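You operate a simulated robot arm through the tools that you are given. There is no shell and no other tool. Be economical: measure what you need, move in short steps, check, and stop when the job is done.

You run a simulated two-armed robot. Do the job below in one go: nothing can be reset, and whatever is moved stays where it is left.

TASK
On the top of the kitting table, fold the flat blue rag in half and then in half again.

Only the result counts: the job must be done as asked and must still hold three seconds after the hand-in. Knocking over, shifting, dropping, spilling or breaking anything else fails it. Flat cloth is picked up by pressing the open fingertips on it (5 to 10 N) and closing them slowly along it; thin cloth reads only 2 to 8 mm in the jaws.

THE ROBOT
Two 7-joint arms with two-finger parallel grippers on one trunk, on a base that drives. Base frame: it is fixed to the floor where the robot stands at the start and does not move with it; the origin is under the middle of the robot, x ahead of it, y to its left, z up. Readings come in m, degrees, newtons and seconds.
The left shoulder is at the start at [0.07, 0.163, 1.07], the right one opposite. Places, roughly: top of the kitting table [0.6, 0, 0.8]. Payload 3.43 kg a hand.
The tool frame of a hand sits at the grasp point between the pads (the TCP): z along the fingers, y along the line on which they close. The tips reach 0.034 m beyond it. The gripper opens to 0.128 m. The fingers are 0.024 m wide and 0.012 m thick; the gripper's body (0.048 by 0.13 m) begins 0.096 m behind the TCP.
Orientation is told as [roll, pitch, yaw] about the base's x, y, z axes, in that order, counted from this pose: with the fingers straight down and closing along the base's y, the tool's x points along the base's -x, its y along +y and its z along -z.

THE INTERFACE
- The arms move only by the tool servo_tool. It takes "left_series", "right_series" or both (then of equal length, played together; a hand with none holds still); each is a list of rows, each a list of 7 numbers: the turn, a rotation vector about the base's x, y, z in units of 5 degrees (1.0 is 5 degrees), then the shift along the base's x, y, z in units of 30 mm (1.0 is 30 mm), then the gripper command, from -1 (fully open) to 1 (shut), values between in proportion. In form: [[rx, ry, rz, dx, dy, dz, hand], ...]. A call has 1 to 12 rows; each row shifts and turns the commanded pose from where the row before left it. A call with a number of a shift or a turn outside -1 to 1 is refused whole. Rows are played at 5 a second. More than 0.05 m and 8.6 degrees between two rows, or a gripper value outside its range, and nothing of the call is played. Where a pose cannot be reached the arm comes as near as it can. A force on the tool above 40 N (or 10 N above the force at the start of the call, whichever is more), or a blocked arm, ends the call early, and 0.2 s more pass. Each finger travels about 0.153 m/s and halts on what it meets, pressing with about 28 N; the grip force reading is that of the motor and also rises with nothing between the fingers. The clock runs only during rows and for 0.2 s after the last one: add rows that do not move to give the fingers time. The reply holds the time, the measured pose of the TCP, the force on the tool along the base axes, the opening and the grip force, in the units named above and with some noise.
- Cameras (640 x 400 px; columns grow to the right, rows downward): "scene" is now at [0.1257, -0.0026, 1.2862]; the picture's right is [-0.07, -1.00, 0.00], its down [-0.72, 0.05, -0.69] and it looks along [0.69, -0.05, -0.73] (base axes); focal length 282 px, centre (320, 200). "left" rides on the left gripper at [0.076, 0.011, -0.16] in its tool frame; the picture's right is [-0.15, 0.99, 0.00], its down [-0.88, -0.13, -0.46] and it looks along [-0.45, -0.07, 0.89] (tool axes); focal length 234 px, centre (320, 200). "right" rides on the right gripper at [0.076, -0.011, -0.16] in its tool frame; the picture's right is [0.15, 0.99, 0.00], its down [-0.88, 0.13, -0.46] and it looks along [-0.45, 0.07, 0.89] (tool axes); focal length 234 px, centre (320, 200).
- get_image(camera): a new picture of that camera. The clock stands still meanwhile.
- slide_trunk(by): slides the trunk up (or, below 0, down) by that many m; the arms and the scene camera ride with it, the base frame stays. It gives what a move gives, with no picture.
- steer(legs): drives the robot by 1 to 6 legs, each [ahead, left, turn to the left] in m, m and degrees, along the robot's own axes; the way and the turn of a leg run together, so that a leg with both is an arc; at most 1.5 m and 180 degrees a leg. The arms and the cameras ride along, it lands a little off, and it stops where it bumps. It gives what a move gives.
- turn_head(pan, tilt): turns the head with the scene camera to pan (to the left, within 86 degrees either way) and tilt (down, from -29 to 69), counted from straight ahead of the robot. It gives what a move gives.
- pixel_to_xyz(camera, pixels): for up to 12 pixels [column, row] of the newest picture of that camera ("zoom" is the newest enlarged one), the place [x, y, z] in the base frame of the surface seen there, good to about 0.002 m, but the place of the scene camera against the robot may be out by one fixed shift of up to 0.012 m in any direction. The clock stands still meanwhile.
- zoom(camera, box): a new picture of the part [left, top, right, bottom] of that camera's present view, enlarged. The clock stands still meanwhile.
- hand_in(): hands the job in; it is judged then, once.

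Keep the steps short. Do not move on a guess: measure, check each grasp and each placing, and mend mistakes. In all there are 80 turns and 70 pictures (those below and enlarged ones count). Leave the grippers open and the arms clear of the work at the hand-in unless told otherwise, and finish with a single line.

The tools are called as name(argument=value, ...) on one line, values as JSON. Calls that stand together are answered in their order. servo_tool: Moves the arms, as the interface text tells. Its arguments: {"type":"object","properties":{"left_series":{"type":"array","items":{"type":"array","items":{"type":"number"}}},"right_series":{"type":"array","items":{"type":"array","items":{"type":"number"}}}},"required":[]} The other tools are called the same way: slide_trunk (by) slides the trunk up or down; steer (legs) drives the base; turn_head (pan, tilt) turns the head that bears the scene camera; get_image (camera) takes a picture; pixel_to_xyz (camera, pixels) gives the place of the surface under pixels of a picture; zoom (camera, box) takes an enlarged picture of a part of a camera's view; hand_in () hands the job in.

At the start:

```text
clock: 0.0
left_tool_pos: [0.6732, 0.263, 0.9391]
left_tcp_rot: [0.0, -0.1, 0.0]
left_force: [-0.1, 0.8, 0.3]
left_opening: 0.1279
left_finger_force: 0.2
right_tool_pos: [0.5885, -0.2803, 0.9605]
right_tcp_rot: [0.0, 0.1, 0.0]
right_force: [0.5, 0.7, 0.3]
right_opening: 0.128
right_finger_force: 0.0
trunk travel left (down, up): [-0.55, 0.39]
robot x, y, heading: [0.0005, 0.0036, -0.2]
head pan, tilt: [-3.8, 46.5]
```

scene: 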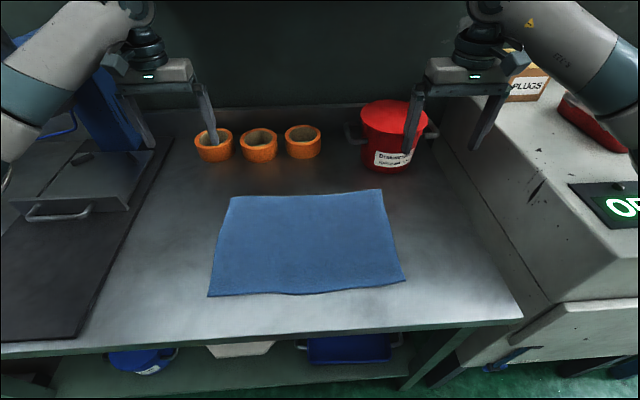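
right: 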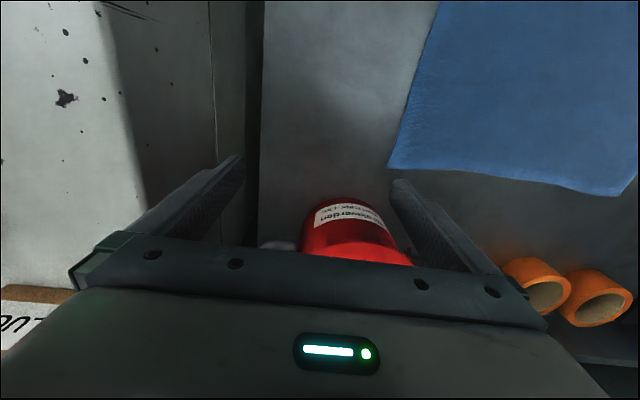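
left: 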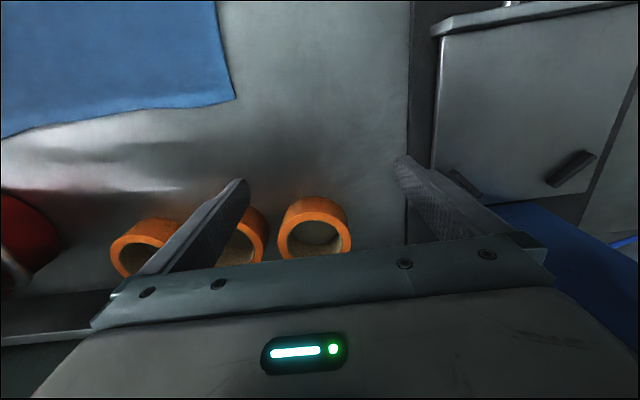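

The blue rag lies flat with corners near (232,197), (381,189), (405,281) and (208,296). I measure them, its edges and the table.

pixel_to_xyz(camera="scene", pixels=[[233, 198], [380, 191], [403, 279], [210, 294], [306, 194], [306, 292], [392, 235], [222, 245], [310, 240], [310, 310], [430, 240], [180, 240]])

pixel_to_xyz(camera="left", pixels=[[233, 97], [215, 5], [300, 100], [310, 210], [100, 112]])

pixel_to_xyz(camera="right", pixels=[[390, 166], [438, 5], [614, 192], [350, 120]])

```text
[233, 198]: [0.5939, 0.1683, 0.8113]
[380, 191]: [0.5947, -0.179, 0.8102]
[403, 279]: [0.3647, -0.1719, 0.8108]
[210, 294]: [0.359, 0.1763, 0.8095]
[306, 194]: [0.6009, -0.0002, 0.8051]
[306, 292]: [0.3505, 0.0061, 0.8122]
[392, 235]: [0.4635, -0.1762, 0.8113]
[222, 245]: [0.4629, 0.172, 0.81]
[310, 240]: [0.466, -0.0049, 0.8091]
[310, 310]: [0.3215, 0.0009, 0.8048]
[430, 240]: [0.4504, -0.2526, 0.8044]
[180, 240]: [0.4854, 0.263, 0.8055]
```

```text
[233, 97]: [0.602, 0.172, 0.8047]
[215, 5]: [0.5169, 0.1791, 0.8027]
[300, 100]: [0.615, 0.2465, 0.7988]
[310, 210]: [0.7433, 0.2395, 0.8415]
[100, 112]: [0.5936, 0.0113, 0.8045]
```

```text
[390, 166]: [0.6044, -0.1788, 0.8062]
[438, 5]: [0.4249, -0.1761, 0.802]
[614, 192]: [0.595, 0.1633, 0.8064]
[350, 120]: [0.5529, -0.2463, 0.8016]
```

The table is at about z 0.800. The rag spans x 0.36 to 0.60 and y −0.177 to 0.175, and the scene camera reads about 6 mm short in x and 5 mm high in z. The near edge is close to the inner reach limit, so I back up 0.12 m.

steer(legs=[[-0.12, 0, 0]])

```text
clock: 1.2
left_tool_pos: [0.5521, 0.2635, 0.9392]
left_tcp_rot: [0.0, -0.1, 0.1]
left_force: [-0.5, 0.5, 0.2]
left_opening: 0.128
left_finger_force: 0.1
right_tool_pos: [0.4688, -0.2806, 0.96]
right_tcp_rot: [0.1, 0.0, 0.0]
right_force: [0.8, 0.0, 0.0]
right_opening: 0.128
right_finger_force: 0.1
trunk travel left (down, up): [-0.55, 0.39]
robot x, y, heading: [-0.1171, -0.0022, -0.1]
head pan, tilt: [-3.8, 46.5]
```

Now I bring both hands over the far corners, at x 0.589 and y ±0.142, with the tips well above the cloth and about 40 mm open.

servo_tool(left_series=[[0, 0, 0, 0.25, -0.82, 0, -1], [0, 0, 0, 0.25, -0.82, 0, -0.5], [0, 0, 0, 0.25, -0.82, 0, 0], [0, 0, 0, 0.25, -0.82, 0, 0.375], [0, 0, 0, 0.23, -0.8, 0, 0.375], [0, 0, 0, 0, 0, -0.8, 0.375], [0, 0, 0, 0, 0, -0.8, 0.375], [0, 0, 0, 0, 0, -0.8, 0.375], [0, 0, 0, 0, 0, 0, 0.375]], right_series=[[0, 0, 0, 0.8, 0.92, 0, -1], [0, 0, 0, 0.8, 0.92, 0, -0.5], [0, 0, 0, 0.8, 0.92, 0, 0], [0, 0, 0, 0.8, 0.92, 0, 0.375], [0, 0, 0, 0.8, 0.92, 0, 0.375], [0, 0, 0, 0, 0, -1, 0.375], [0, 0, 0, 0, 0, -1, 0.375], [0, 0, 0, 0, 0, -1, 0.375], [0, 0, 0, 0, 0, 0, 0.375]])

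get_image(camera="left")

get_image(camera="scene")

```text
clock: 3.2
left_tool_pos: [0.5892, 0.14, 0.8688]
left_tcp_rot: [0.0, 0.1, 0.0]
left_force: [0.6, 0.1, -0.5]
left_opening: 0.04
left_finger_force: 0.0
right_tool_pos: [0.5883, -0.1426, 0.87]
right_tcp_rot: [0.0, 0.0, 0.0]
right_force: [-0.1, 0.6, 0.0]
right_opening: 0.04
right_finger_force: 0.0
trunk travel left (down, up): [-0.55, 0.39]
robot x, y, heading: [-0.1182, -0.0013, 0.3]
head pan, tilt: [-3.8, 46.5]
```

```text
66 pictures are left
```

left: 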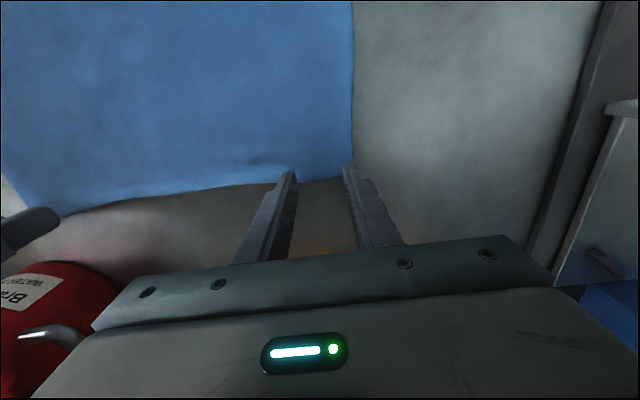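

```text
65 pictures are left
```

scene: 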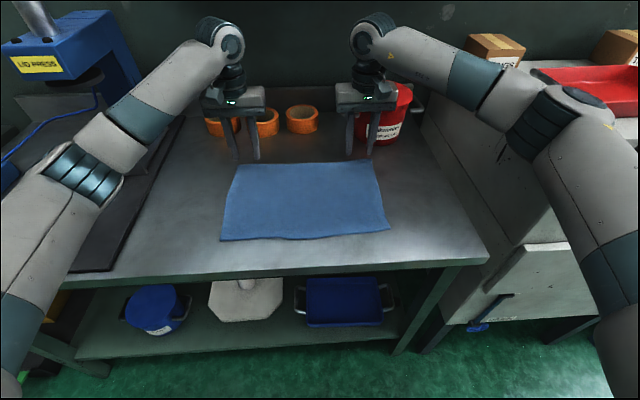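

The tips hover near the far corners. I check where the corner and edge actually are, using the left camera.

pixel_to_xyz(camera="left", pixels=[[340, 176], [310, 178], [200, 188], [100, 202], [349, 100], [288, 172], [347, 168]])

get_image(camera="right")

```text
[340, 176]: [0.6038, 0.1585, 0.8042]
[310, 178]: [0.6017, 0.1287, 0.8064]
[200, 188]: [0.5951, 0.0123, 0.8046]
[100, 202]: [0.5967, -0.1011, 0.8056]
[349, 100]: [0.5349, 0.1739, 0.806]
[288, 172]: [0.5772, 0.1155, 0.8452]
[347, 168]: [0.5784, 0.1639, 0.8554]
```

```text
64 pictures are left
```

right: 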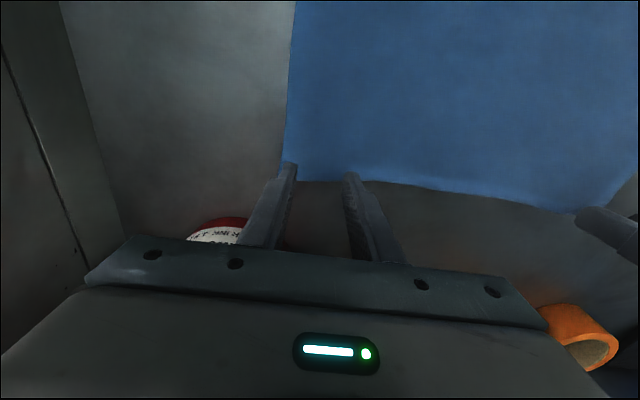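

The far edge is at x ≈ 0.602 and the fingers are within it. I lower until the tips almost touch, then add small steps.

servo_tool(left_series=[[0, 0, 0, 0, 0, -0.5, 0.375], [0, 0, 0, 0, 0, -0.46, 0.375], [0, 0, 0, 0, 0, -0.1, 0.375], [0, 0, 0, 0, 0, 0, 0.375]], right_series=[[0, 0, 0, 0, 0, -0.5, 0.375], [0, 0, 0, 0, 0, -0.5, 0.375], [0, 0, 0, 0, 0, -0.1, 0.375], [0, 0, 0, 0, 0, 0, 0.375]])

```text
clock: 4.2
left_tool_pos: [0.5896, 0.1392, 0.8382]
left_tcp_rot: [-0.2, 0.0, 0.2]
left_force: [0.0, 1.1, 6.0]
left_opening: 0.04
left_finger_force: 0.0
right_tool_pos: [0.5889, -0.1417, 0.8384]
right_tcp_rot: [0.0, 0.0, -0.1]
right_force: [0.9, 0.4, 2.3]
right_opening: 0.0399
right_finger_force: 0.0
trunk travel left (down, up): [-0.55, 0.39]
robot x, y, heading: [-0.1177, 0.0016, -0.3]
head pan, tilt: [-3.8, 46.5]
```

Left reads 6 N and right 2.3 N. I press the right a little more, then close both slowly.

servo_tool(left_series=[[0, 0, 0, 0, 0, 0, 0.375], [0, 0, 0, 0, 0, -0.01, 0.375], [0, 0, 0, 0, 0, 0, 0.44], [0, 0, 0, 0, 0, 0, 0.5], [0, 0, 0, 0, 0, 0, 0.56], [0, 0, 0, 0, 0, 0, 0.62], [0, 0, 0, 0, 0, 0, 0.68]], right_series=[[0, 0, 0, 0, 0, -0.03, 0.375], [0, 0, 0, 0, 0, -0.02, 0.375], [0, 0, 0, 0, 0, 0, 0.44], [0, 0, 0, 0, 0, 0, 0.5], [0, 0, 0, 0, 0, 0, 0.56], [0, 0, 0, 0, 0, 0, 0.62], [0, 0, 0, 0, 0, 0, 0.68]])

get_image(camera="left")

get_image(camera="right")

```text
clock: 5.8
left_tool_pos: [0.5884, 0.1396, 0.8373]
left_tcp_rot: [0.1, -0.1, 0.1]
left_force: [0.4, -0.9, 7.0]
left_opening: 0.0202
left_finger_force: 0.0
right_tool_pos: [0.5874, -0.1419, 0.8374]
right_tcp_rot: [0.1, 0.0, 0.1]
right_force: [0.3, 0.5, 9.1]
right_opening: 0.0201
right_finger_force: 0.0
trunk travel left (down, up): [-0.55, 0.39]
robot x, y, heading: [-0.1215, 0.0021, -0.1]
head pan, tilt: [-3.8, 46.5]
```

```text
63 pictures are left
```

left: 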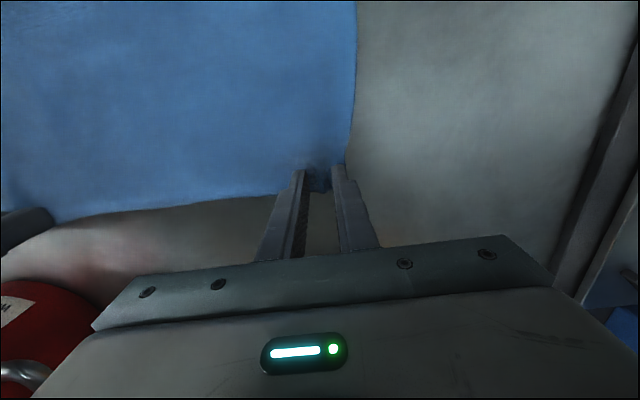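

```text
62 pictures are left
```

right: 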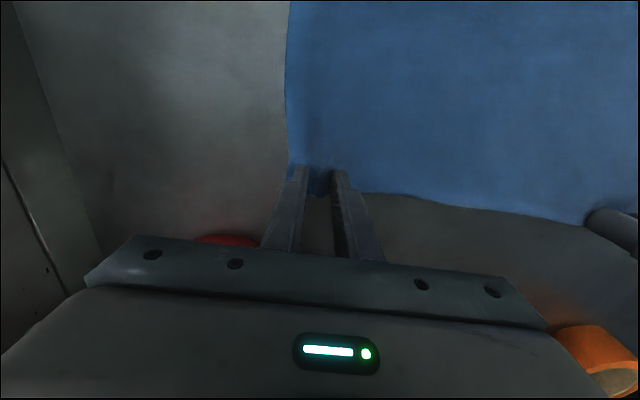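

The cloth is gathering between both pairs of tips. I keep closing slowly.

servo_tool(left_series=[[0, 0, 0, 0, 0, 0, 0.74], [0, 0, 0, 0, 0, 0, 0.8], [0, 0, 0, 0, 0, 0, 0.86], [0, 0, 0, 0, 0, 0, 0.92], [0, 0, 0, 0, 0, 0, 1], [0, 0, 0, 0, 0, 0, 1], [0, 0, 0, 0, 0, 0, 1]], right_series=[[0, 0, 0, 0, 0, 0, 0.74], [0, 0, 0, 0, 0, 0, 0.8], [0, 0, 0, 0, 0, 0, 0.86], [0, 0, 0, 0, 0, 0, 0.92], [0, 0, 0, 0, 0, 0, 1], [0, 0, 0, 0, 0, 0, 1], [0, 0, 0, 0, 0, 0, 1]])

servo_tool(left_series=[[0, 0, 0, 0, 0, 0.5, 1], [0, 0, 0, 0, 0, 0.5, 1], [0, 0, 0, 0, 0, 0.5, 1], [0, 0, 0, 0, 0, 0, 1]], right_series=[[0, 0, 0, 0, 0, 0.5, 1], [0, 0, 0, 0, 0, 0.5, 1], [0, 0, 0, 0, 0, 0.5, 1], [0, 0, 0, 0, 0, 0, 1]])

get_image(camera="left")

get_image(camera="scene")

```text
clock: 7.4
left_tool_pos: [0.589, 0.1397, 0.8368]
left_tcp_rot: [0.0, -0.1, 0.0]
left_force: [0.6, -11.1, 6.6]
left_opening: 0.0036
left_finger_force: 28.4
right_tool_pos: [0.587, -0.1413, 0.8368]
right_tcp_rot: [0.1, -0.1, 0.1]
right_force: [-1.0, 12.2, 9.2]
right_opening: 0.004
right_finger_force: 28.5
trunk travel left (down, up): [-0.55, 0.39]
robot x, y, heading: [-0.1233, -0.0036, 0.1]
head pan, tilt: [-3.8, 46.5]
```

```text
clock: 8.4
left_tool_pos: [0.591, 0.1402, 0.8826]
left_tcp_rot: [0.1, 0.0, 0.1]
left_force: [0.9, -12.4, -0.1]
left_opening: 0.004
left_finger_force: 28.2
right_tool_pos: [0.5891, -0.143, 0.8799]
right_tcp_rot: [0.1, 0.0, 0.0]
right_force: [-0.3, 11.1, -0.5]
right_opening: 0.0039
right_finger_force: 27.9
trunk travel left (down, up): [-0.55, 0.39]
robot x, y, heading: [-0.1194, 0.0036, 0.1]
head pan, tilt: [-3.8, 46.5]
```

```text
61 pictures are left
```

left: 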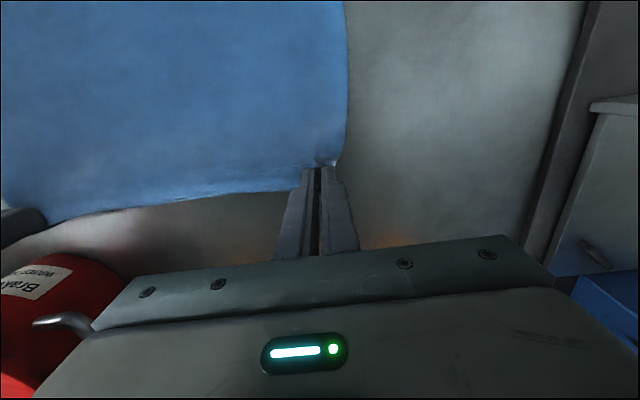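

```text
60 pictures are left
```

scene: 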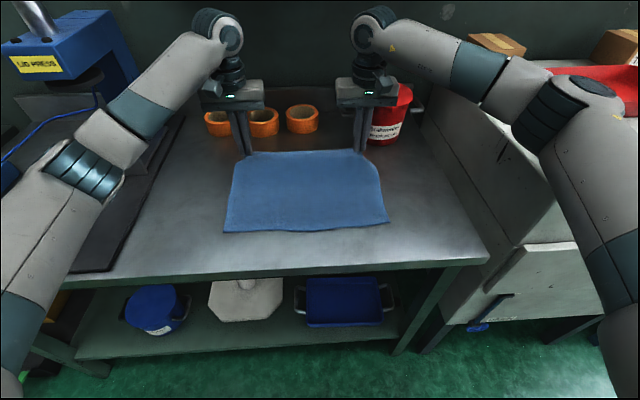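

Both hands hold cloth (about 4 mm in the jaws) and pull each other inward with about 11 N. I let them in by 14 mm each while I carry the edge up and toward the robot, stopping halfway.

servo_tool(left_series=[[0, 0, 0, -0.4, -0.05, 0.4, 1], [0, 0, 0, -0.5, -0.05, 0.5, 1], [0, 0, 0, -0.5, -0.05, 0.3, 1], [0, 0, 0, -0.5, -0.05, 0.25, 1], [0, 0, 0, -0.5, -0.05, 0.1, 1], [0, 0, 0, -0.5, -0.05, 0.1, 1], [0, 0, 0, -0.5, -0.05, 0, 1], [0, 0, 0, -0.5, -0.05, 0, 1], [0, 0, 0, 0, -0.05, 0, 1]], right_series=[[0, 0, 0, -0.4, 0.05, 0.4, 1], [0, 0, 0, -0.5, 0.05, 0.5, 1], [0, 0, 0, -0.5, 0.05, 0.3, 1], [0, 0, 0, -0.5, 0.05, 0.25, 1], [0, 0, 0, -0.5, 0.05, 0.1, 1], [0, 0, 0, -0.5, 0.05, 0.1, 1], [0, 0, 0, -0.5, 0.05, 0, 1], [0, 0, 0, -0.5, 0.05, 0, 1], [0, 0, 0, 0, 0.05, 0, 1]])

get_image(camera="scene")

```text
clock: 10.4
left_tool_pos: [0.4727, 0.1278, 0.9306]
left_tcp_rot: [0.0, 0.2, 0.1]
left_force: [-0.5, -0.1, -0.5]
left_opening: 0.0036
left_finger_force: 27.6
right_tool_pos: [0.4721, -0.1298, 0.9299]
right_tcp_rot: [0.0, 0.2, 0.0]
right_force: [0.4, -0.1, -0.8]
right_opening: 0.004
right_finger_force: 28.1
trunk travel left (down, up): [-0.55, 0.39]
robot x, y, heading: [-0.121, 0.0001, -0.1]
head pan, tilt: [-3.8, 46.5]
```

```text
59 pictures are left
```

scene: 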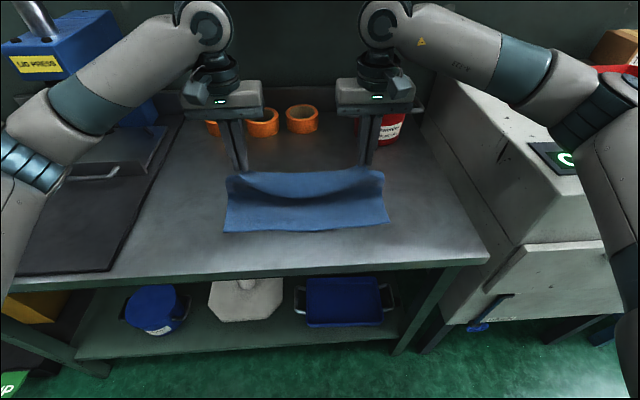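

The edge hangs between the hands. I locate the near corners at about (226,231) and (388,221).

pixel_to_xyz(camera="scene", pixels=[[226, 230], [387, 221], [300, 229], [300, 240], [262, 229], [352, 226]])

```text
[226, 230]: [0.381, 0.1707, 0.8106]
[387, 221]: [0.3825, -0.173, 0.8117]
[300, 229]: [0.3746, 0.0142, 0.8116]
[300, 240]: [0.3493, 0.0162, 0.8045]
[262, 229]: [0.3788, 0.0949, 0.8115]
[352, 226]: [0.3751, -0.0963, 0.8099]
```

The near edge now lies at x ≈ 0.380 after the offset, because the rag crept about 15 mm. So I aim the grip at x ≈ 0.394 and lower to just above the near layer.

servo_tool(left_series=[[0, 0, 0, -0.5, 0, -0.15, 1], [0, 0, 0, -0.5, 0, -0.3, 1], [0, 0, 0, -0.5, 0, -0.4, 1], [0, 0, 0, -0.45, 0, -0.5, 1], [0, 0, 0, -0.38, 0, -0.5, 1], [0, 0, 0, -0.3, 0, -0.45, 1], [0, 0, 0, 0, 0, -0.4, 1], [0, 0, 0, 0, 0, 0, 1]], right_series=[[0, 0, 0, -0.5, 0, -0.15, 1], [0, 0, 0, -0.5, 0, -0.3, 1], [0, 0, 0, -0.5, 0, -0.4, 1], [0, 0, 0, -0.45, 0, -0.5, 1], [0, 0, 0, -0.38, 0, -0.5, 1], [0, 0, 0, -0.3, 0, -0.45, 1], [0, 0, 0, 0, 0, -0.4, 1], [0, 0, 0, 0, 0, 0, 1]])

zoom(camera="scene", box=[180, 130, 440, 290])

get_image(camera="left")

```text
clock: 12.2
left_tool_pos: [0.3935, 0.1294, 0.8517]
left_tcp_rot: [-0.1, 0.0, 0.2]
left_force: [-0.9, 1.0, 1.3]
left_opening: 0.0037
left_finger_force: 27.9
right_tool_pos: [0.395, -0.1283, 0.8558]
right_tcp_rot: [0.0, -0.5, -0.1]
right_force: [-0.4, -0.3, 0.0]
right_opening: 0.0038
right_finger_force: 28.7
trunk travel left (down, up): [-0.55, 0.39]
robot x, y, heading: [-0.1182, -0.0019, -0.1]
head pan, tilt: [-3.8, 46.5]
```

```text
2.46 times, centred on (310, 210) of scene
```

zoom: 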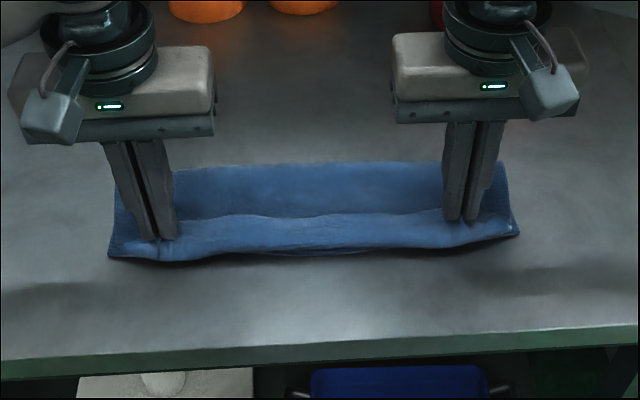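

```text
57 pictures are left
```

left: 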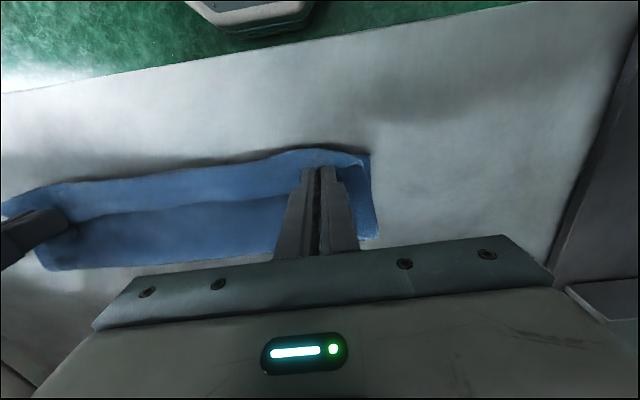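

The edge lands close to the near edge. I lower both hands a little until they touch lightly, then open slowly to 40 mm to spread the rucks.

servo_tool(left_series=[[0, 0, 0, 0, 0, -0.15, 1], [0, 0, 0, 0, 0, -0.1, 1], [0, 0, 0, 0, 0, 0, 1]], right_series=[[0, 0, 0, 0, 0, -0.15, 1], [0, 0, 0, 0, 0, -0.1, 1], [0, 0, 0, 0, 0, 0, 1]])

```text
clock: 13.0
left_tool_pos: [0.3941, 0.1305, 0.844]
left_tcp_rot: [-0.3, -0.1, 0.1]
left_force: [-1.4, 0.6, 10.3]
left_opening: 0.0039
left_finger_force: 27.7
right_tool_pos: [0.3965, -0.1259, 0.8544]
right_tcp_rot: [-0.3, -1.3, 0.1]
right_force: [-1.3, 0.5, 1.1]
right_opening: 0.0038
right_finger_force: 27.9
trunk travel left (down, up): [-0.55, 0.39]
robot x, y, heading: [-0.1192, -0.0007, 0.3]
head pan, tilt: [-3.8, 46.5]
```

The left touches with 10 N. The right stopped about 10 mm higher at a joint limit, so its cloth will only drop a few millimetres. I ease the left by 2 mm and open both slowly.

servo_tool(left_series=[[0, 0, 0, 0, 0, 0.07, 1], [0, 0, 0, 0, 0, 0, 0.9], [0, 0, 0, 0, 0, 0, 0.8], [0, 0, 0, 0, 0, 0, 0.7], [0, 0, 0, 0, 0, 0, 0.6], [0, 0, 0, 0, 0, 0, 0.5], [0, 0, 0, 0, 0, 0, 0.4]], right_series=[[0, 0, 0, 0, 0, 0, 1], [0, 0, 0, 0, 0, 0, 0.9], [0, 0, 0, 0, 0, 0, 0.8], [0, 0, 0, 0, 0, 0, 0.7], [0, 0, 0, 0, 0, 0, 0.6], [0, 0, 0, 0, 0, 0, 0.5], [0, 0, 0, 0, 0, 0, 0.4]])

zoom(camera="scene", box=[180, 130, 440, 290])

```text
clock: 14.6
left_tool_pos: [0.3916, 0.1294, 0.8443]
left_tcp_rot: [-0.3, -0.1, 0.0]
left_force: [1.5, 0.7, 1.3]
left_opening: 0.038
left_finger_force: 0.1
right_tool_pos: [0.3971, -0.1269, 0.8541]
right_tcp_rot: [-0.3, -1.3, 0.0]
right_force: [0.4, 0.0, 0.4]
right_opening: 0.0383
right_finger_force: 0.1
trunk travel left (down, up): [-0.55, 0.39]
robot x, y, heading: [-0.1185, 0.0034, -0.0]
head pan, tilt: [-3.8, 46.5]
```

```text
2.46 times, centred on (310, 210) of scene
```

zoom: 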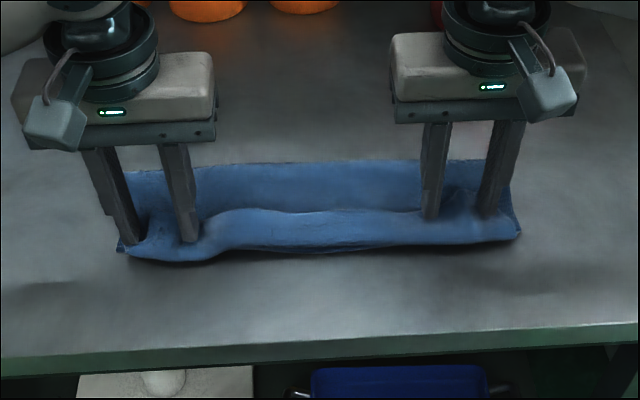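

Both are released. I raise both hands straight up and look.

servo_tool(left_series=[[0, 0, 0, 0, 0, 0.3, 0.4], [0, 0, 0, 0, 0, 0.5, 0.4], [0, 0, 0, 0, 0, 0.8, 0.4], [0, 0, 0, 0, 0, 1, 0.4], [0, 0, 0, 0, 0, 1, 0.4], [0, 0, 0, 0, 0.5, 0, 0.4]], right_series=[[0, 0, 0, 0, 0, 0.3, 0.4], [0, 0, 0, 0, 0, 0.5, 0.4], [0, 0, 0, 0, 0, 0.8, 0.4], [0, 0, 0, 0, 0, 1, 0.4], [0, 0, 0, 0, 0, 1, 0.4], [0, 0, 0, 0, -0.5, 0, 0.4]])

zoom(camera="scene", box=[180, 130, 440, 290])

get_image(camera="right")

get_image(camera="left")

```text
clock: 16.0
left_tool_pos: [0.3934, 0.1427, 0.9521]
left_tcp_rot: [0.0, 0.1, 0.0]
left_force: [0.0, -0.2, 0.1]
left_opening: 0.0386
left_finger_force: 0.1
right_tool_pos: [0.3939, -0.1437, 0.9498]
right_tcp_rot: [-0.1, 0.1, 0.0]
right_force: [-0.5, 0.0, 0.8]
right_opening: 0.0382
right_finger_force: 0.0
trunk travel left (down, up): [-0.55, 0.39]
robot x, y, heading: [-0.1213, 0.0001, -0.0]
head pan, tilt: [-3.8, 46.5]
```

```text
2.46 times, centred on (310, 210) of scene
```

zoom: 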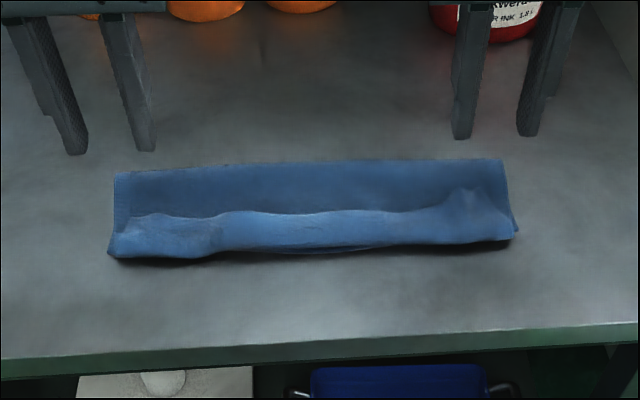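

```text
54 pictures are left
```

right: 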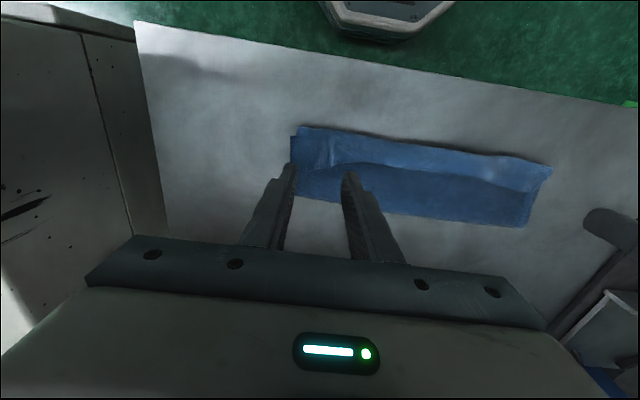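

```text
53 pictures are left
```

left: 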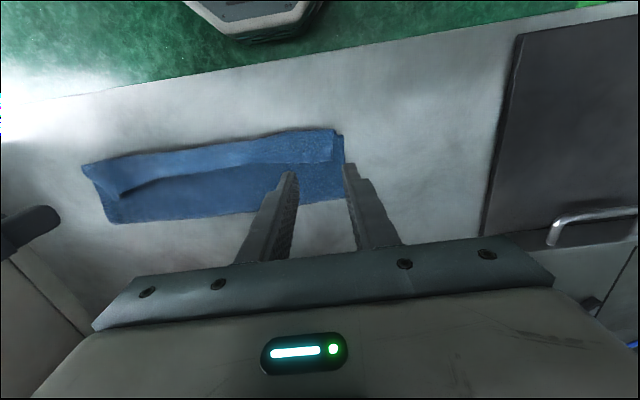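

A ridge runs along the strip. I measure heights across it to learn how the layers lie.

pixel_to_xyz(camera="zoom", pixels=[[300, 164], [300, 175], [300, 190], [300, 205], [300, 213], [300, 225], [300, 240], [300, 249], [120, 175], [503, 163], [514, 235], [112, 255]])

zoom(camera="left", box=[60, 100, 380, 260])

```text
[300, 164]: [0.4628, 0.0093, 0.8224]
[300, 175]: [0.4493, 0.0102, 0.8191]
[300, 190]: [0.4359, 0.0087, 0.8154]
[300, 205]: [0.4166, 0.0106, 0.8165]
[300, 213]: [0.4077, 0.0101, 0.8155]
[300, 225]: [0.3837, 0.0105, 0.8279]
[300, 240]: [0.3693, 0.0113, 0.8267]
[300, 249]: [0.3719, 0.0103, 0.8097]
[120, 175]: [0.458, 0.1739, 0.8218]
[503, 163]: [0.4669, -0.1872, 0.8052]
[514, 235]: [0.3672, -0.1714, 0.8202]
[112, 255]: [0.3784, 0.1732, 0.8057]
```

```text
2.00 times, centred on (220, 180) of left
```

zoom: 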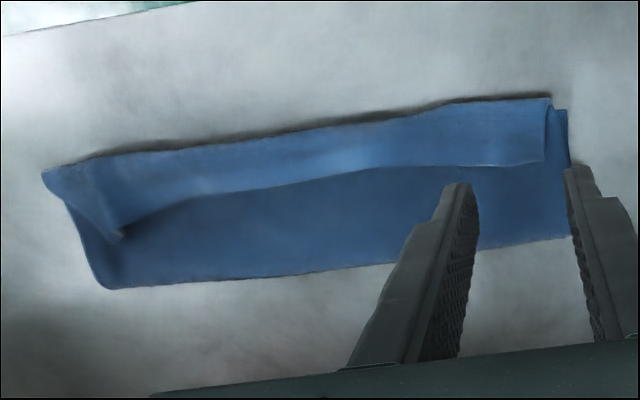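

The hands never turned over, so the last 40 mm of the upper layer doubled back toward +x and the crease sits short, at x ≈ 0.47 instead of 0.50. I will pick that flap up again at both corners, lift it, and lay it down taut with the hands tilted. First I back up another 0.10 m for reach.

steer(legs=[[-0.1, 0, 0]])

get_image(camera="left")

get_image(camera="right")

get_image(camera="scene")

```text
clock: 17.2
left_tool_pos: [0.2927, 0.1415, 0.953]
left_tcp_rot: [0.0, -0.1, 0.1]
left_force: [0.2, 0.5, 0.2]
left_opening: 0.0384
left_finger_force: 0.0
right_tool_pos: [0.2919, -0.1449, 0.9504]
right_tcp_rot: [0.0, -0.1, 0.0]
right_force: [1.4, 0.7, -0.2]
right_opening: 0.0386
right_finger_force: 0.0
trunk travel left (down, up): [-0.55, 0.39]
robot x, y, heading: [-0.2191, -0.0003, -0.1]
head pan, tilt: [-3.8, 46.5]
```

```text
51 pictures are left
```

left: 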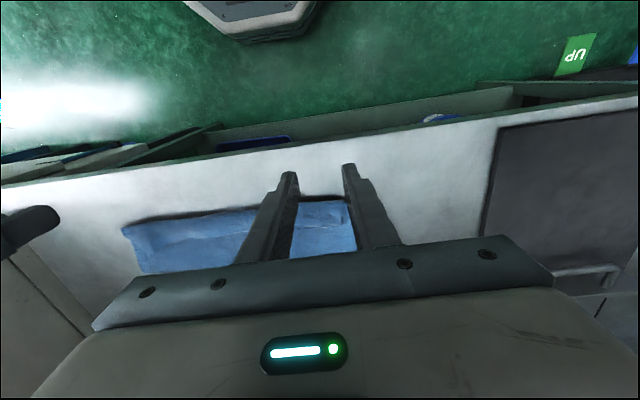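

```text
50 pictures are left
```

right: 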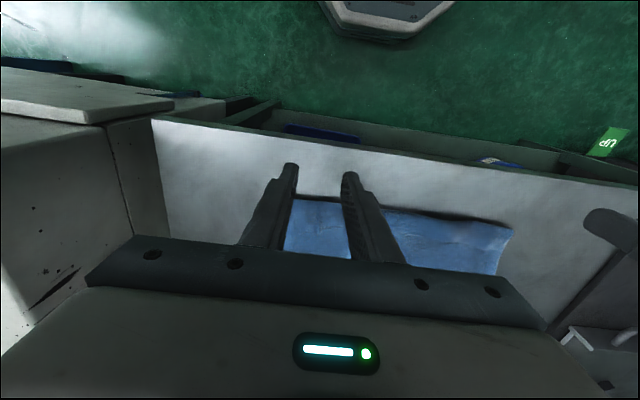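

```text
49 pictures are left
```

scene: 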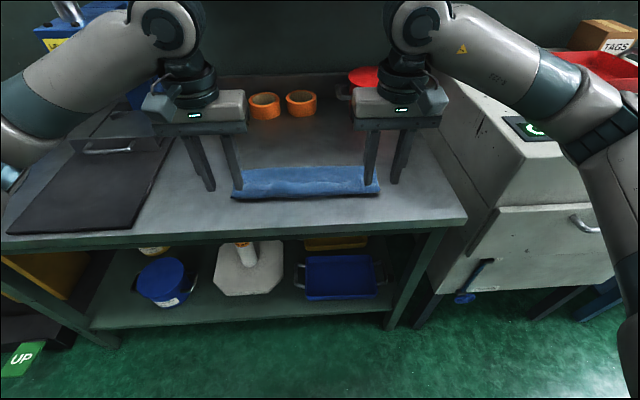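

I move both hands forward to x ≈ 0.397 and lower to z ≈ 0.87 over the flap corners.

servo_tool(left_series=[[0, 0, 0, 0.9, 0, 0, 0.4], [0, 0, 0, 0.9, 0, 0, 0.4], [0, 0, 0, 0.9, 0, 0, 0.4], [0, 0, 0, 0.77, 0, 0, 0.4], [0, 0, 0, 0, 0, -0.9, 0.4], [0, 0, 0, 0, 0, -0.9, 0.4], [0, 0, 0, 0, 0, -0.8, 0.4], [0, 0, 0, 0, 0, 0, 0.4]], right_series=[[0, 0, 0, 0.9, 0, 0, 0.4], [0, 0, 0, 0.9, 0, 0, 0.4], [0, 0, 0, 0.9, 0, 0, 0.4], [0, 0, 0, 0.77, 0, 0, 0.4], [0, 0, 0, 0, 0, -0.9, 0.4], [0, 0, 0, 0, 0, -0.9, 0.4], [0, 0, 0, 0, 0, -0.8, 0.4], [0, 0, 0, 0, 0, 0, 0.4]])

get_image(camera="left")

get_image(camera="right")

```text
clock: 19.0
left_tool_pos: [0.3979, 0.1411, 0.8745]
left_tcp_rot: [0.1, 0.1, 0.1]
left_force: [-0.4, 0.1, 0.7]
left_opening: 0.0384
left_finger_force: 0.0
right_tool_pos: [0.3975, -0.1453, 0.8719]
right_tcp_rot: [0.1, 0.0, 0.0]
right_force: [-0.2, -0.2, -0.2]
right_opening: 0.0385
right_finger_force: 0.1
trunk travel left (down, up): [-0.55, 0.39]
robot x, y, heading: [-0.2175, -0.0021, -0.3]
head pan, tilt: [-3.8, 46.5]
```

```text
48 pictures are left
```

left: 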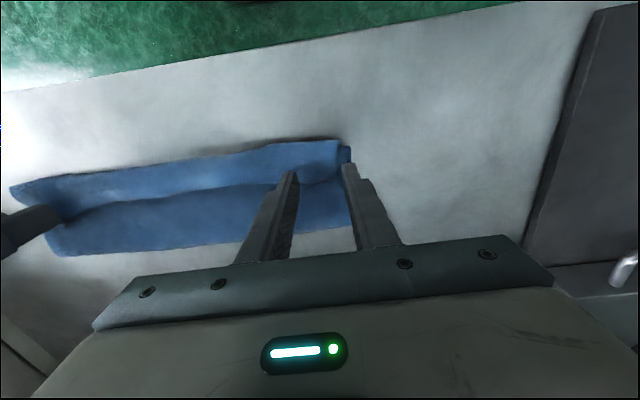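

```text
47 pictures are left
```

right: 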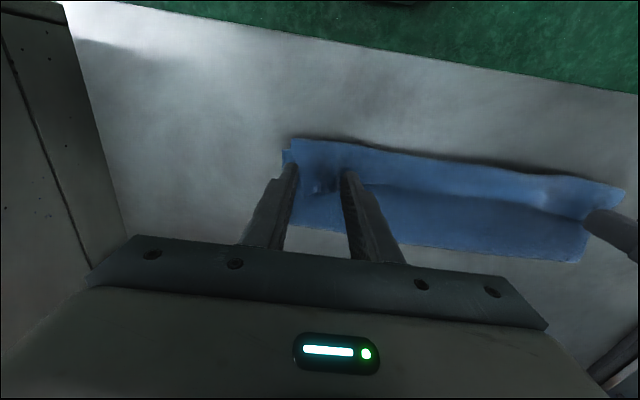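

I measure the flap edge and strip ends in both hand pictures.

pixel_to_xyz(camera="left", pixels=[[338, 150], [337, 172], [310, 182], [346, 152], [310, 148], [310, 165], [250, 184], [310, 222]])

pixel_to_xyz(camera="right", pixels=[[294, 142], [286, 156], [320, 165], [320, 188], [330, 178], [320, 220], [400, 188], [292, 175]])

```text
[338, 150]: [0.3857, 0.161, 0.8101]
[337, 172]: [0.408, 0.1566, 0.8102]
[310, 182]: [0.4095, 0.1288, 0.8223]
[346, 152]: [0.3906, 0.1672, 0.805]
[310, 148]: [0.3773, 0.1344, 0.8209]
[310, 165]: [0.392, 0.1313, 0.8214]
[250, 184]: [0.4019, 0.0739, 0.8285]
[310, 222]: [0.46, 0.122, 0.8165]
```

```text
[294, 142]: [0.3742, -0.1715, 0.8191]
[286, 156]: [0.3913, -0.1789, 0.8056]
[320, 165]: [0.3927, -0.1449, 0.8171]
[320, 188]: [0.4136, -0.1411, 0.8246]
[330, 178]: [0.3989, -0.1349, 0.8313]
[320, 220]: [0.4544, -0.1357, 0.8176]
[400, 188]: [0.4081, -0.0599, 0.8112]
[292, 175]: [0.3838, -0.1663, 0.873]
```

The flap edge is at x ≈ 0.41, with ends at y 0.158 and −0.171. I centre on y 0.133 and −0.140, and lower to contact.

servo_tool(left_series=[[0, 0, 0, 0, -0.27, -0.3, 0.4], [0, 0, 0, 0, 0, -0.35, 0.4], [0, 0, 0, 0, 0, -0.25, 0.4], [0, 0, 0, 0, 0, 0, 0.4]], right_series=[[0, 0, 0, 0, 0.17, -0.3, 0.4], [0, 0, 0, 0, 0, -0.3, 0.4], [0, 0, 0, 0, 0, -0.2, 0.4], [0, 0, 0, 0, 0, 0, 0.4]])

```text
clock: 20.0
left_tool_pos: [0.3984, 0.1335, 0.8468]
left_tcp_rot: [0.1, -0.1, 0.0]
left_force: [0.6, -0.4, 1.0]
left_opening: 0.0384
left_finger_force: 0.0
right_tool_pos: [0.3976, -0.1379, 0.848]
right_tcp_rot: [0.0, 0.0, -0.1]
right_force: [0.6, 0.0, 2.2]
right_opening: 0.0384
right_finger_force: 0.1
trunk travel left (down, up): [-0.55, 0.39]
robot x, y, heading: [-0.2187, -0.0031, 0.0]
head pan, tilt: [-3.8, 46.5]
```

Light contact on both. I lower another 2 mm and 1.5 mm.

servo_tool(left_series=[[0, 0, 0, 0, 0, -0.08, 0.4], [0, 0, 0, 0, 0, 0, 0.4]], right_series=[[0, 0, 0, 0, 0, -0.05, 0.4], [0, 0, 0, 0, 0, 0, 0.4]])

```text
clock: 20.6
left_tool_pos: [0.3968, 0.133, 0.8443]
left_tcp_rot: [0.0, -0.1, 0.0]
left_force: [0.6, -0.1, 3.7]
left_opening: 0.0382
left_finger_force: 0.0
right_tool_pos: [0.3962, -0.14, 0.8464]
right_tcp_rot: [0.1, 0.1, 0.0]
right_force: [-0.6, 0.0, 1.2]
right_opening: 0.0381
right_finger_force: 0.1
trunk travel left (down, up): [-0.55, 0.39]
robot x, y, heading: [-0.2181, 0.0012, 0.0]
head pan, tilt: [-3.8, 46.5]
```

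Left 3.7 N, right 1.2 N. I press slightly more and close slowly.

servo_tool(left_series=[[0, 0, 0, 0, 0, -0.02, 0.4], [0, 0, 0, 0, 0, 0, 0.4], [0, 0, 0, 0, 0, 0, 0.48], [0, 0, 0, 0, 0, 0, 0.56], [0, 0, 0, 0, 0, 0, 0.64], [0, 0, 0, 0, 0, 0, 0.72], [0, 0, 0, 0, 0, 0, 0.8], [0, 0, 0, 0, 0, 0, 0.88], [0, 0, 0, 0, 0, 0, 1], [0, 0, 0, 0, 0, 0, 1], [0, 0, 0, 0, 0, 0, 1]], right_series=[[0, 0, 0, 0, 0, -0.06, 0.4], [0, 0, 0, 0, 0, -0.03, 0.4], [0, 0, 0, 0, 0, 0, 0.48], [0, 0, 0, 0, 0, 0, 0.56], [0, 0, 0, 0, 0, 0, 0.64], [0, 0, 0, 0, 0, 0, 0.72], [0, 0, 0, 0, 0, 0, 0.8], [0, 0, 0, 0, 0, 0, 0.88], [0, 0, 0, 0, 0, 0, 1], [0, 0, 0, 0, 0, 0, 1], [0, 0, 0, 0, 0, 0, 1]])

servo_tool(left_series=[[0, 0, 0, 0, 0, 0.4, 1], [0, 0, 0, 0, 0, 0.5, 1], [0, 0, 0, 0, 0, 0.5, 1], [0, 0, 0, 0, 0, 0, 1]], right_series=[[0, 0, 0, 0, 0, 0.4, 1], [0, 0, 0, 0, 0, 0.5, 1], [0, 0, 0, 0, 0, 0.5, 1], [0, 0, 0, 0, 0, 0, 1]])

zoom(camera="scene", box=[200, 100, 440, 250])

get_image(camera="left")

get_image(camera="right")

```text
clock: 23.0
left_tool_pos: [0.3972, 0.1331, 0.8443]
left_tcp_rot: [0.1, -0.1, 0.0]
left_force: [0.5, -5.9, 7.9]
left_opening: 0.0062
left_finger_force: 28.2
right_tool_pos: [0.3962, -0.1391, 0.8433]
right_tcp_rot: [0.0, 0.0, 0.0]
right_force: [0.9, 5.8, 5.3]
right_opening: 0.0078
right_finger_force: 28.2
trunk travel left (down, up): [-0.55, 0.39]
robot x, y, heading: [-0.217, 0.0013, -0.2]
head pan, tilt: [-3.8, 46.5]
```

```text
clock: 24.0
left_tool_pos: [0.398, 0.1328, 0.8854]
left_tcp_rot: [0.0, 0.0, 0.0]
left_force: [-0.3, -4.5, -0.5]
left_opening: 0.0059
left_finger_force: 28.1
right_tool_pos: [0.3976, -0.1389, 0.8859]
right_tcp_rot: [-0.1, 0.2, 0.0]
right_force: [-0.1, 5.3, -1.2]
right_opening: 0.0078
right_finger_force: 27.6
trunk travel left (down, up): [-0.55, 0.39]
robot x, y, heading: [-0.2183, -0.0004, -0.2]
head pan, tilt: [-3.8, 46.5]
```

```text
2.67 times, centred on (320, 175) of scene
```

zoom: 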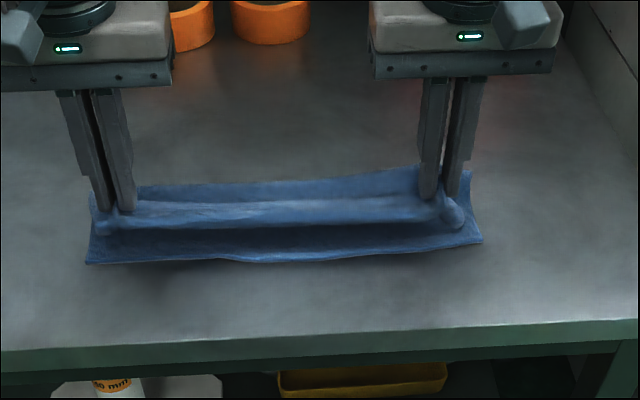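

```text
45 pictures are left
```

left: 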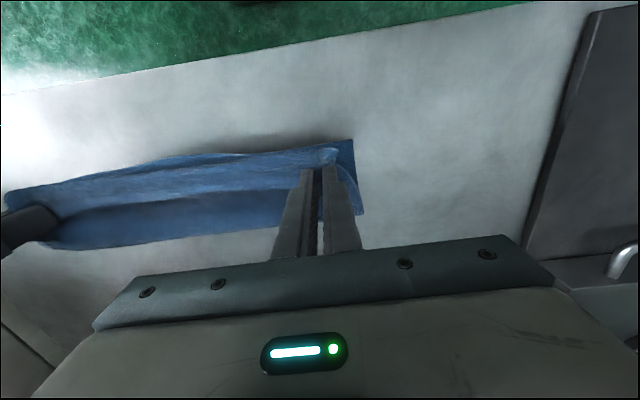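

```text
44 pictures are left
```

right: 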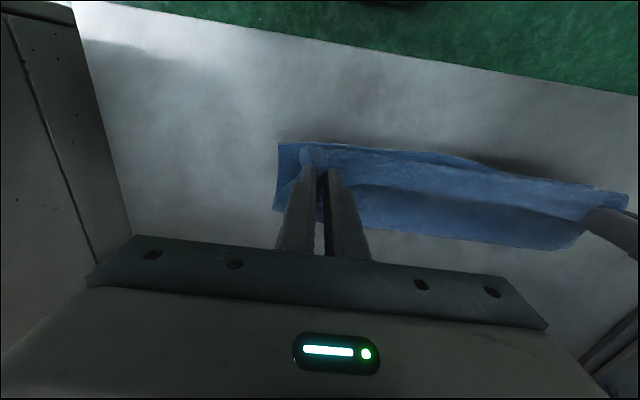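

The jaws read 6–8 mm, so each holds the doubled-back flap plus the layer below it, while the bottom layer stays flat. That lets me shift the crease out now. I carry the grip to x ≈ 0.49, set it back at x ≈ 0.445 and release. Then I brush the flap out toward the near edge.

servo_tool(left_series=[[0, 0, 0, 0.5, -0.05, 0, 1], [0, 0, 0, 0.5, -0.05, 0, 1], [0, 0, 0, 0.5, -0.05, 0, 1], [0, 0, 0, 0.5, 0, 0, 1], [0, 0, 0, 0.5, 0, 0, 1], [0, 0, 0, 0.5, 0, 0, 1], [0, 0, 0, 0, 0, 0, 1]], right_series=[[0, 0, 0, 0.5, 0.05, 0, 1], [0, 0, 0, 0.5, 0.05, 0, 1], [0, 0, 0, 0.5, 0.05, 0, 1], [0, 0, 0, 0.5, 0, 0, 1], [0, 0, 0, 0.5, 0, 0, 1], [0, 0, 0, 0.5, 0, 0, 1], [0, 0, 0, 0, 0, 0, 1]])

zoom(camera="scene", box=[200, 100, 440, 250])

pixel_to_xyz(camera="zoom", pixels=[[88, 262], [481, 240], [250, 256], [90, 200], [476, 180]])

```text
clock: 25.6
left_tool_pos: [0.4866, 0.128, 0.8854]
left_tcp_rot: [-0.1, 0.0, 0.0]
left_force: [-0.4, 0.1, 0.1]
left_opening: 0.0057
left_finger_force: 27.4
right_tool_pos: [0.4871, -0.1337, 0.8851]
right_tcp_rot: [0.0, 0.0, 0.1]
right_force: [0.4, -0.1, 0.2]
right_opening: 0.0075
right_finger_force: 27.2
trunk travel left (down, up): [-0.55, 0.39]
robot x, y, heading: [-0.2204, -0.0053, -0.1]
head pan, tilt: [-3.8, 46.5]
```

```text
2.67 times, centred on (320, 175) of scene
```

zoom: 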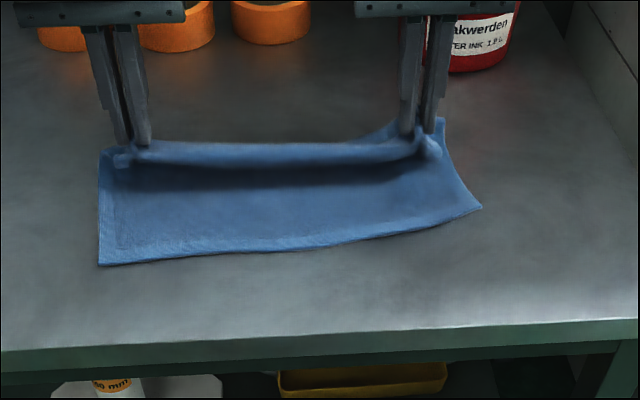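

```text
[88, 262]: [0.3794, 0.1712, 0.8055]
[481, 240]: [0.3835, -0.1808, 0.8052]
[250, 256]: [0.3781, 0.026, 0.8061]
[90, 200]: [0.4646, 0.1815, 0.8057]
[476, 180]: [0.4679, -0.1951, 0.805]
```

The right near corner has been dragged about 40 mm forward, so the right jaw may also hold the bottom layer. I look closer.

get_image(camera="right")

zoom(camera="scene", box=[320, 120, 400, 190])

pixel_to_xyz(camera="scene", pixels=[[378, 178], [239, 198], [300, 193], [340, 189]])

```text
42 pictures are left
```

right: 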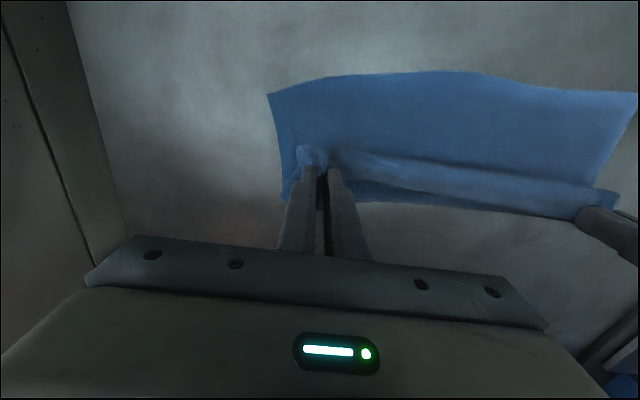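

```text
5.71 times, centred on (360, 155) of scene
```

zoom: 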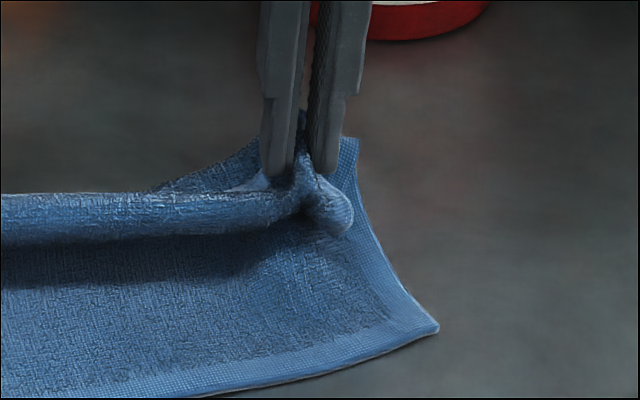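

```text
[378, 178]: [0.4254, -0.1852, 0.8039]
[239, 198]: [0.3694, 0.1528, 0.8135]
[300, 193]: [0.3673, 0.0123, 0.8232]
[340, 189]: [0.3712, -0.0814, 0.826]
```

The right jaw did drag the bottom layer. I lower both straight down here, open slowly, rise and look before mending.

servo_tool(left_series=[[0, 0, 0, 0, 0, -0.5, 1], [0, 0, 0, 0, 0, -0.5, 1], [0, 0, 0, 0, 0, -0.2, 1], [0, 0, 0, 0, 0, 0, 0.9], [0, 0, 0, 0, 0, 0, 0.75], [0, 0, 0, 0, 0, 0, 0.6], [0, 0, 0, 0, 0, 0, 0.4], [0, 0, 0, 0, 0, 0.3, 0.4], [0, 0, 0, 0, 0, 1, 0.4], [0, 0, 0, -0.5, 0.5, 1, 0.4], [0, 0, 0, -1, 1, 1, 0.4], [0, 0, 0, -1, 1, 0, 0.4]], right_series=[[0, 0, 0, 0, 0, -0.5, 1], [0, 0, 0, 0, 0, -0.5, 1], [0, 0, 0, 0, 0, -0.2, 1], [0, 0, 0, 0, 0, 0, 0.9], [0, 0, 0, 0, 0, 0, 0.75], [0, 0, 0, 0, 0, 0, 0.6], [0, 0, 0, 0, 0, 0, 0.4], [0, 0, 0, 0, 0, 0.3, 0.4], [0, 0, 0, 0, 0, 1, 0.4], [0, 0, 0, -0.5, -0.5, 1, 0.4], [0, 0, 0, -1, -1, 1, 0.4], [0, 0, 0, -1, -1, 0, 0.4]])

zoom(camera="scene", box=[200, 100, 440, 250])

get_image(camera="left")

```text
refused: row 11 steps farther than a row can; nothing moved
```

```text
2.67 times, centred on (320, 175) of scene
```

zoom: 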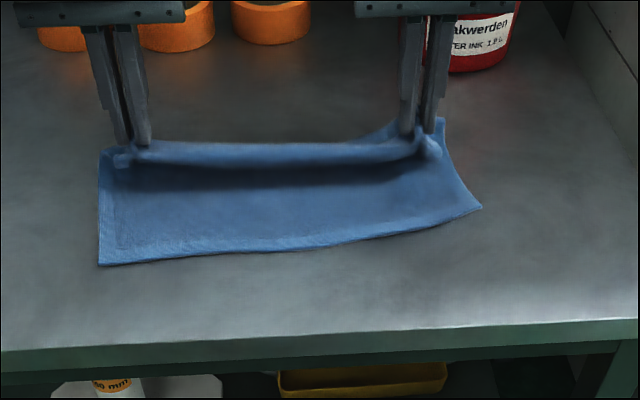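

```text
39 pictures are left
```

left: 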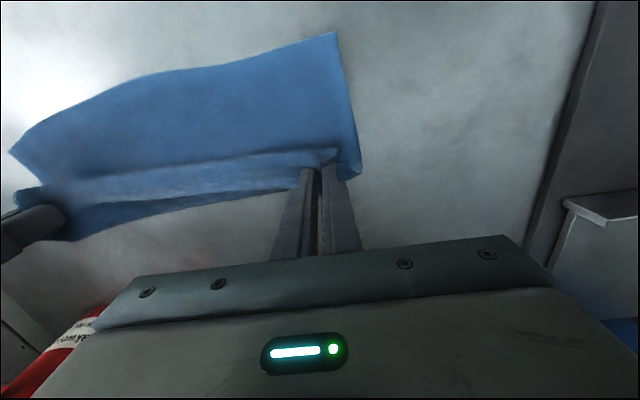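

The call was refused because one diagonal row was too long, and nothing moved. I repeat it with shorter rows.

servo_tool(left_series=[[0, 0, 0, 0, 0, -0.5, 1], [0, 0, 0, 0, 0, -0.5, 1], [0, 0, 0, 0, 0, -0.2, 1], [0, 0, 0, 0, 0, 0, 0.9], [0, 0, 0, 0, 0, 0, 0.75], [0, 0, 0, 0, 0, 0, 0.6], [0, 0, 0, 0, 0, 0, 0.4], [0, 0, 0, 0, 0, 0.3, 0.4], [0, 0, 0, 0, 0, 1, 0.4], [0, 0, 0, -0.5, 0.5, 1, 0.4], [0, 0, 0, -0.9, 0.9, 0.5, 0.4], [0, 0, 0, -0.9, 0.9, 0.5, 0.4]], right_series=[[0, 0, 0, 0, 0, -0.5, 1], [0, 0, 0, 0, 0, -0.5, 1], [0, 0, 0, 0, 0, -0.2, 1], [0, 0, 0, 0, 0, 0, 0.9], [0, 0, 0, 0, 0, 0, 0.75], [0, 0, 0, 0, 0, 0, 0.6], [0, 0, 0, 0, 0, 0, 0.4], [0, 0, 0, 0, 0, 0.3, 0.4], [0, 0, 0, 0, 0, 1, 0.4], [0, 0, 0, -0.5, -0.5, 1, 0.4], [0, 0, 0, -0.9, -0.9, 0.5, 0.4], [0, 0, 0, -0.9, -0.9, 0.5, 0.4]])

zoom(camera="scene", box=[200, 100, 440, 250])

```text
clock: 28.2
left_tool_pos: [0.4175, 0.1993, 0.9509]
left_tcp_rot: [-0.1, 0.0, 0.0]
left_force: [-0.6, 0.0, 0.4]
left_opening: 0.0386
left_finger_force: 0.1
right_tool_pos: [0.415, -0.2031, 0.9498]
right_tcp_rot: [0.0, -0.1, 0.0]
right_force: [-0.5, -0.8, -0.3]
right_opening: 0.0384
right_finger_force: 0.0
trunk travel left (down, up): [-0.55, 0.39]
robot x, y, heading: [-0.2207, 0.0009, -0.0]
head pan, tilt: [-3.8, 46.5]
```

```text
2.67 times, centred on (320, 175) of scene
```

zoom: 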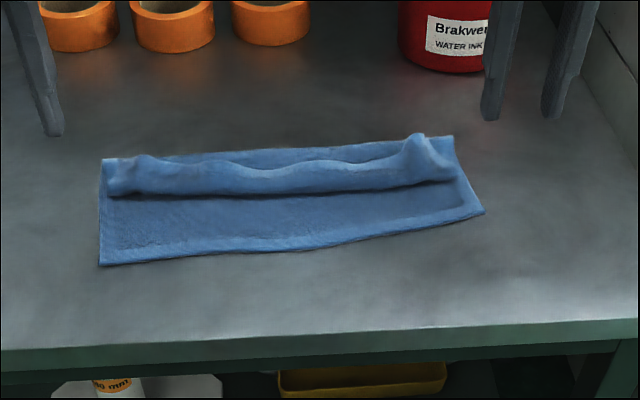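

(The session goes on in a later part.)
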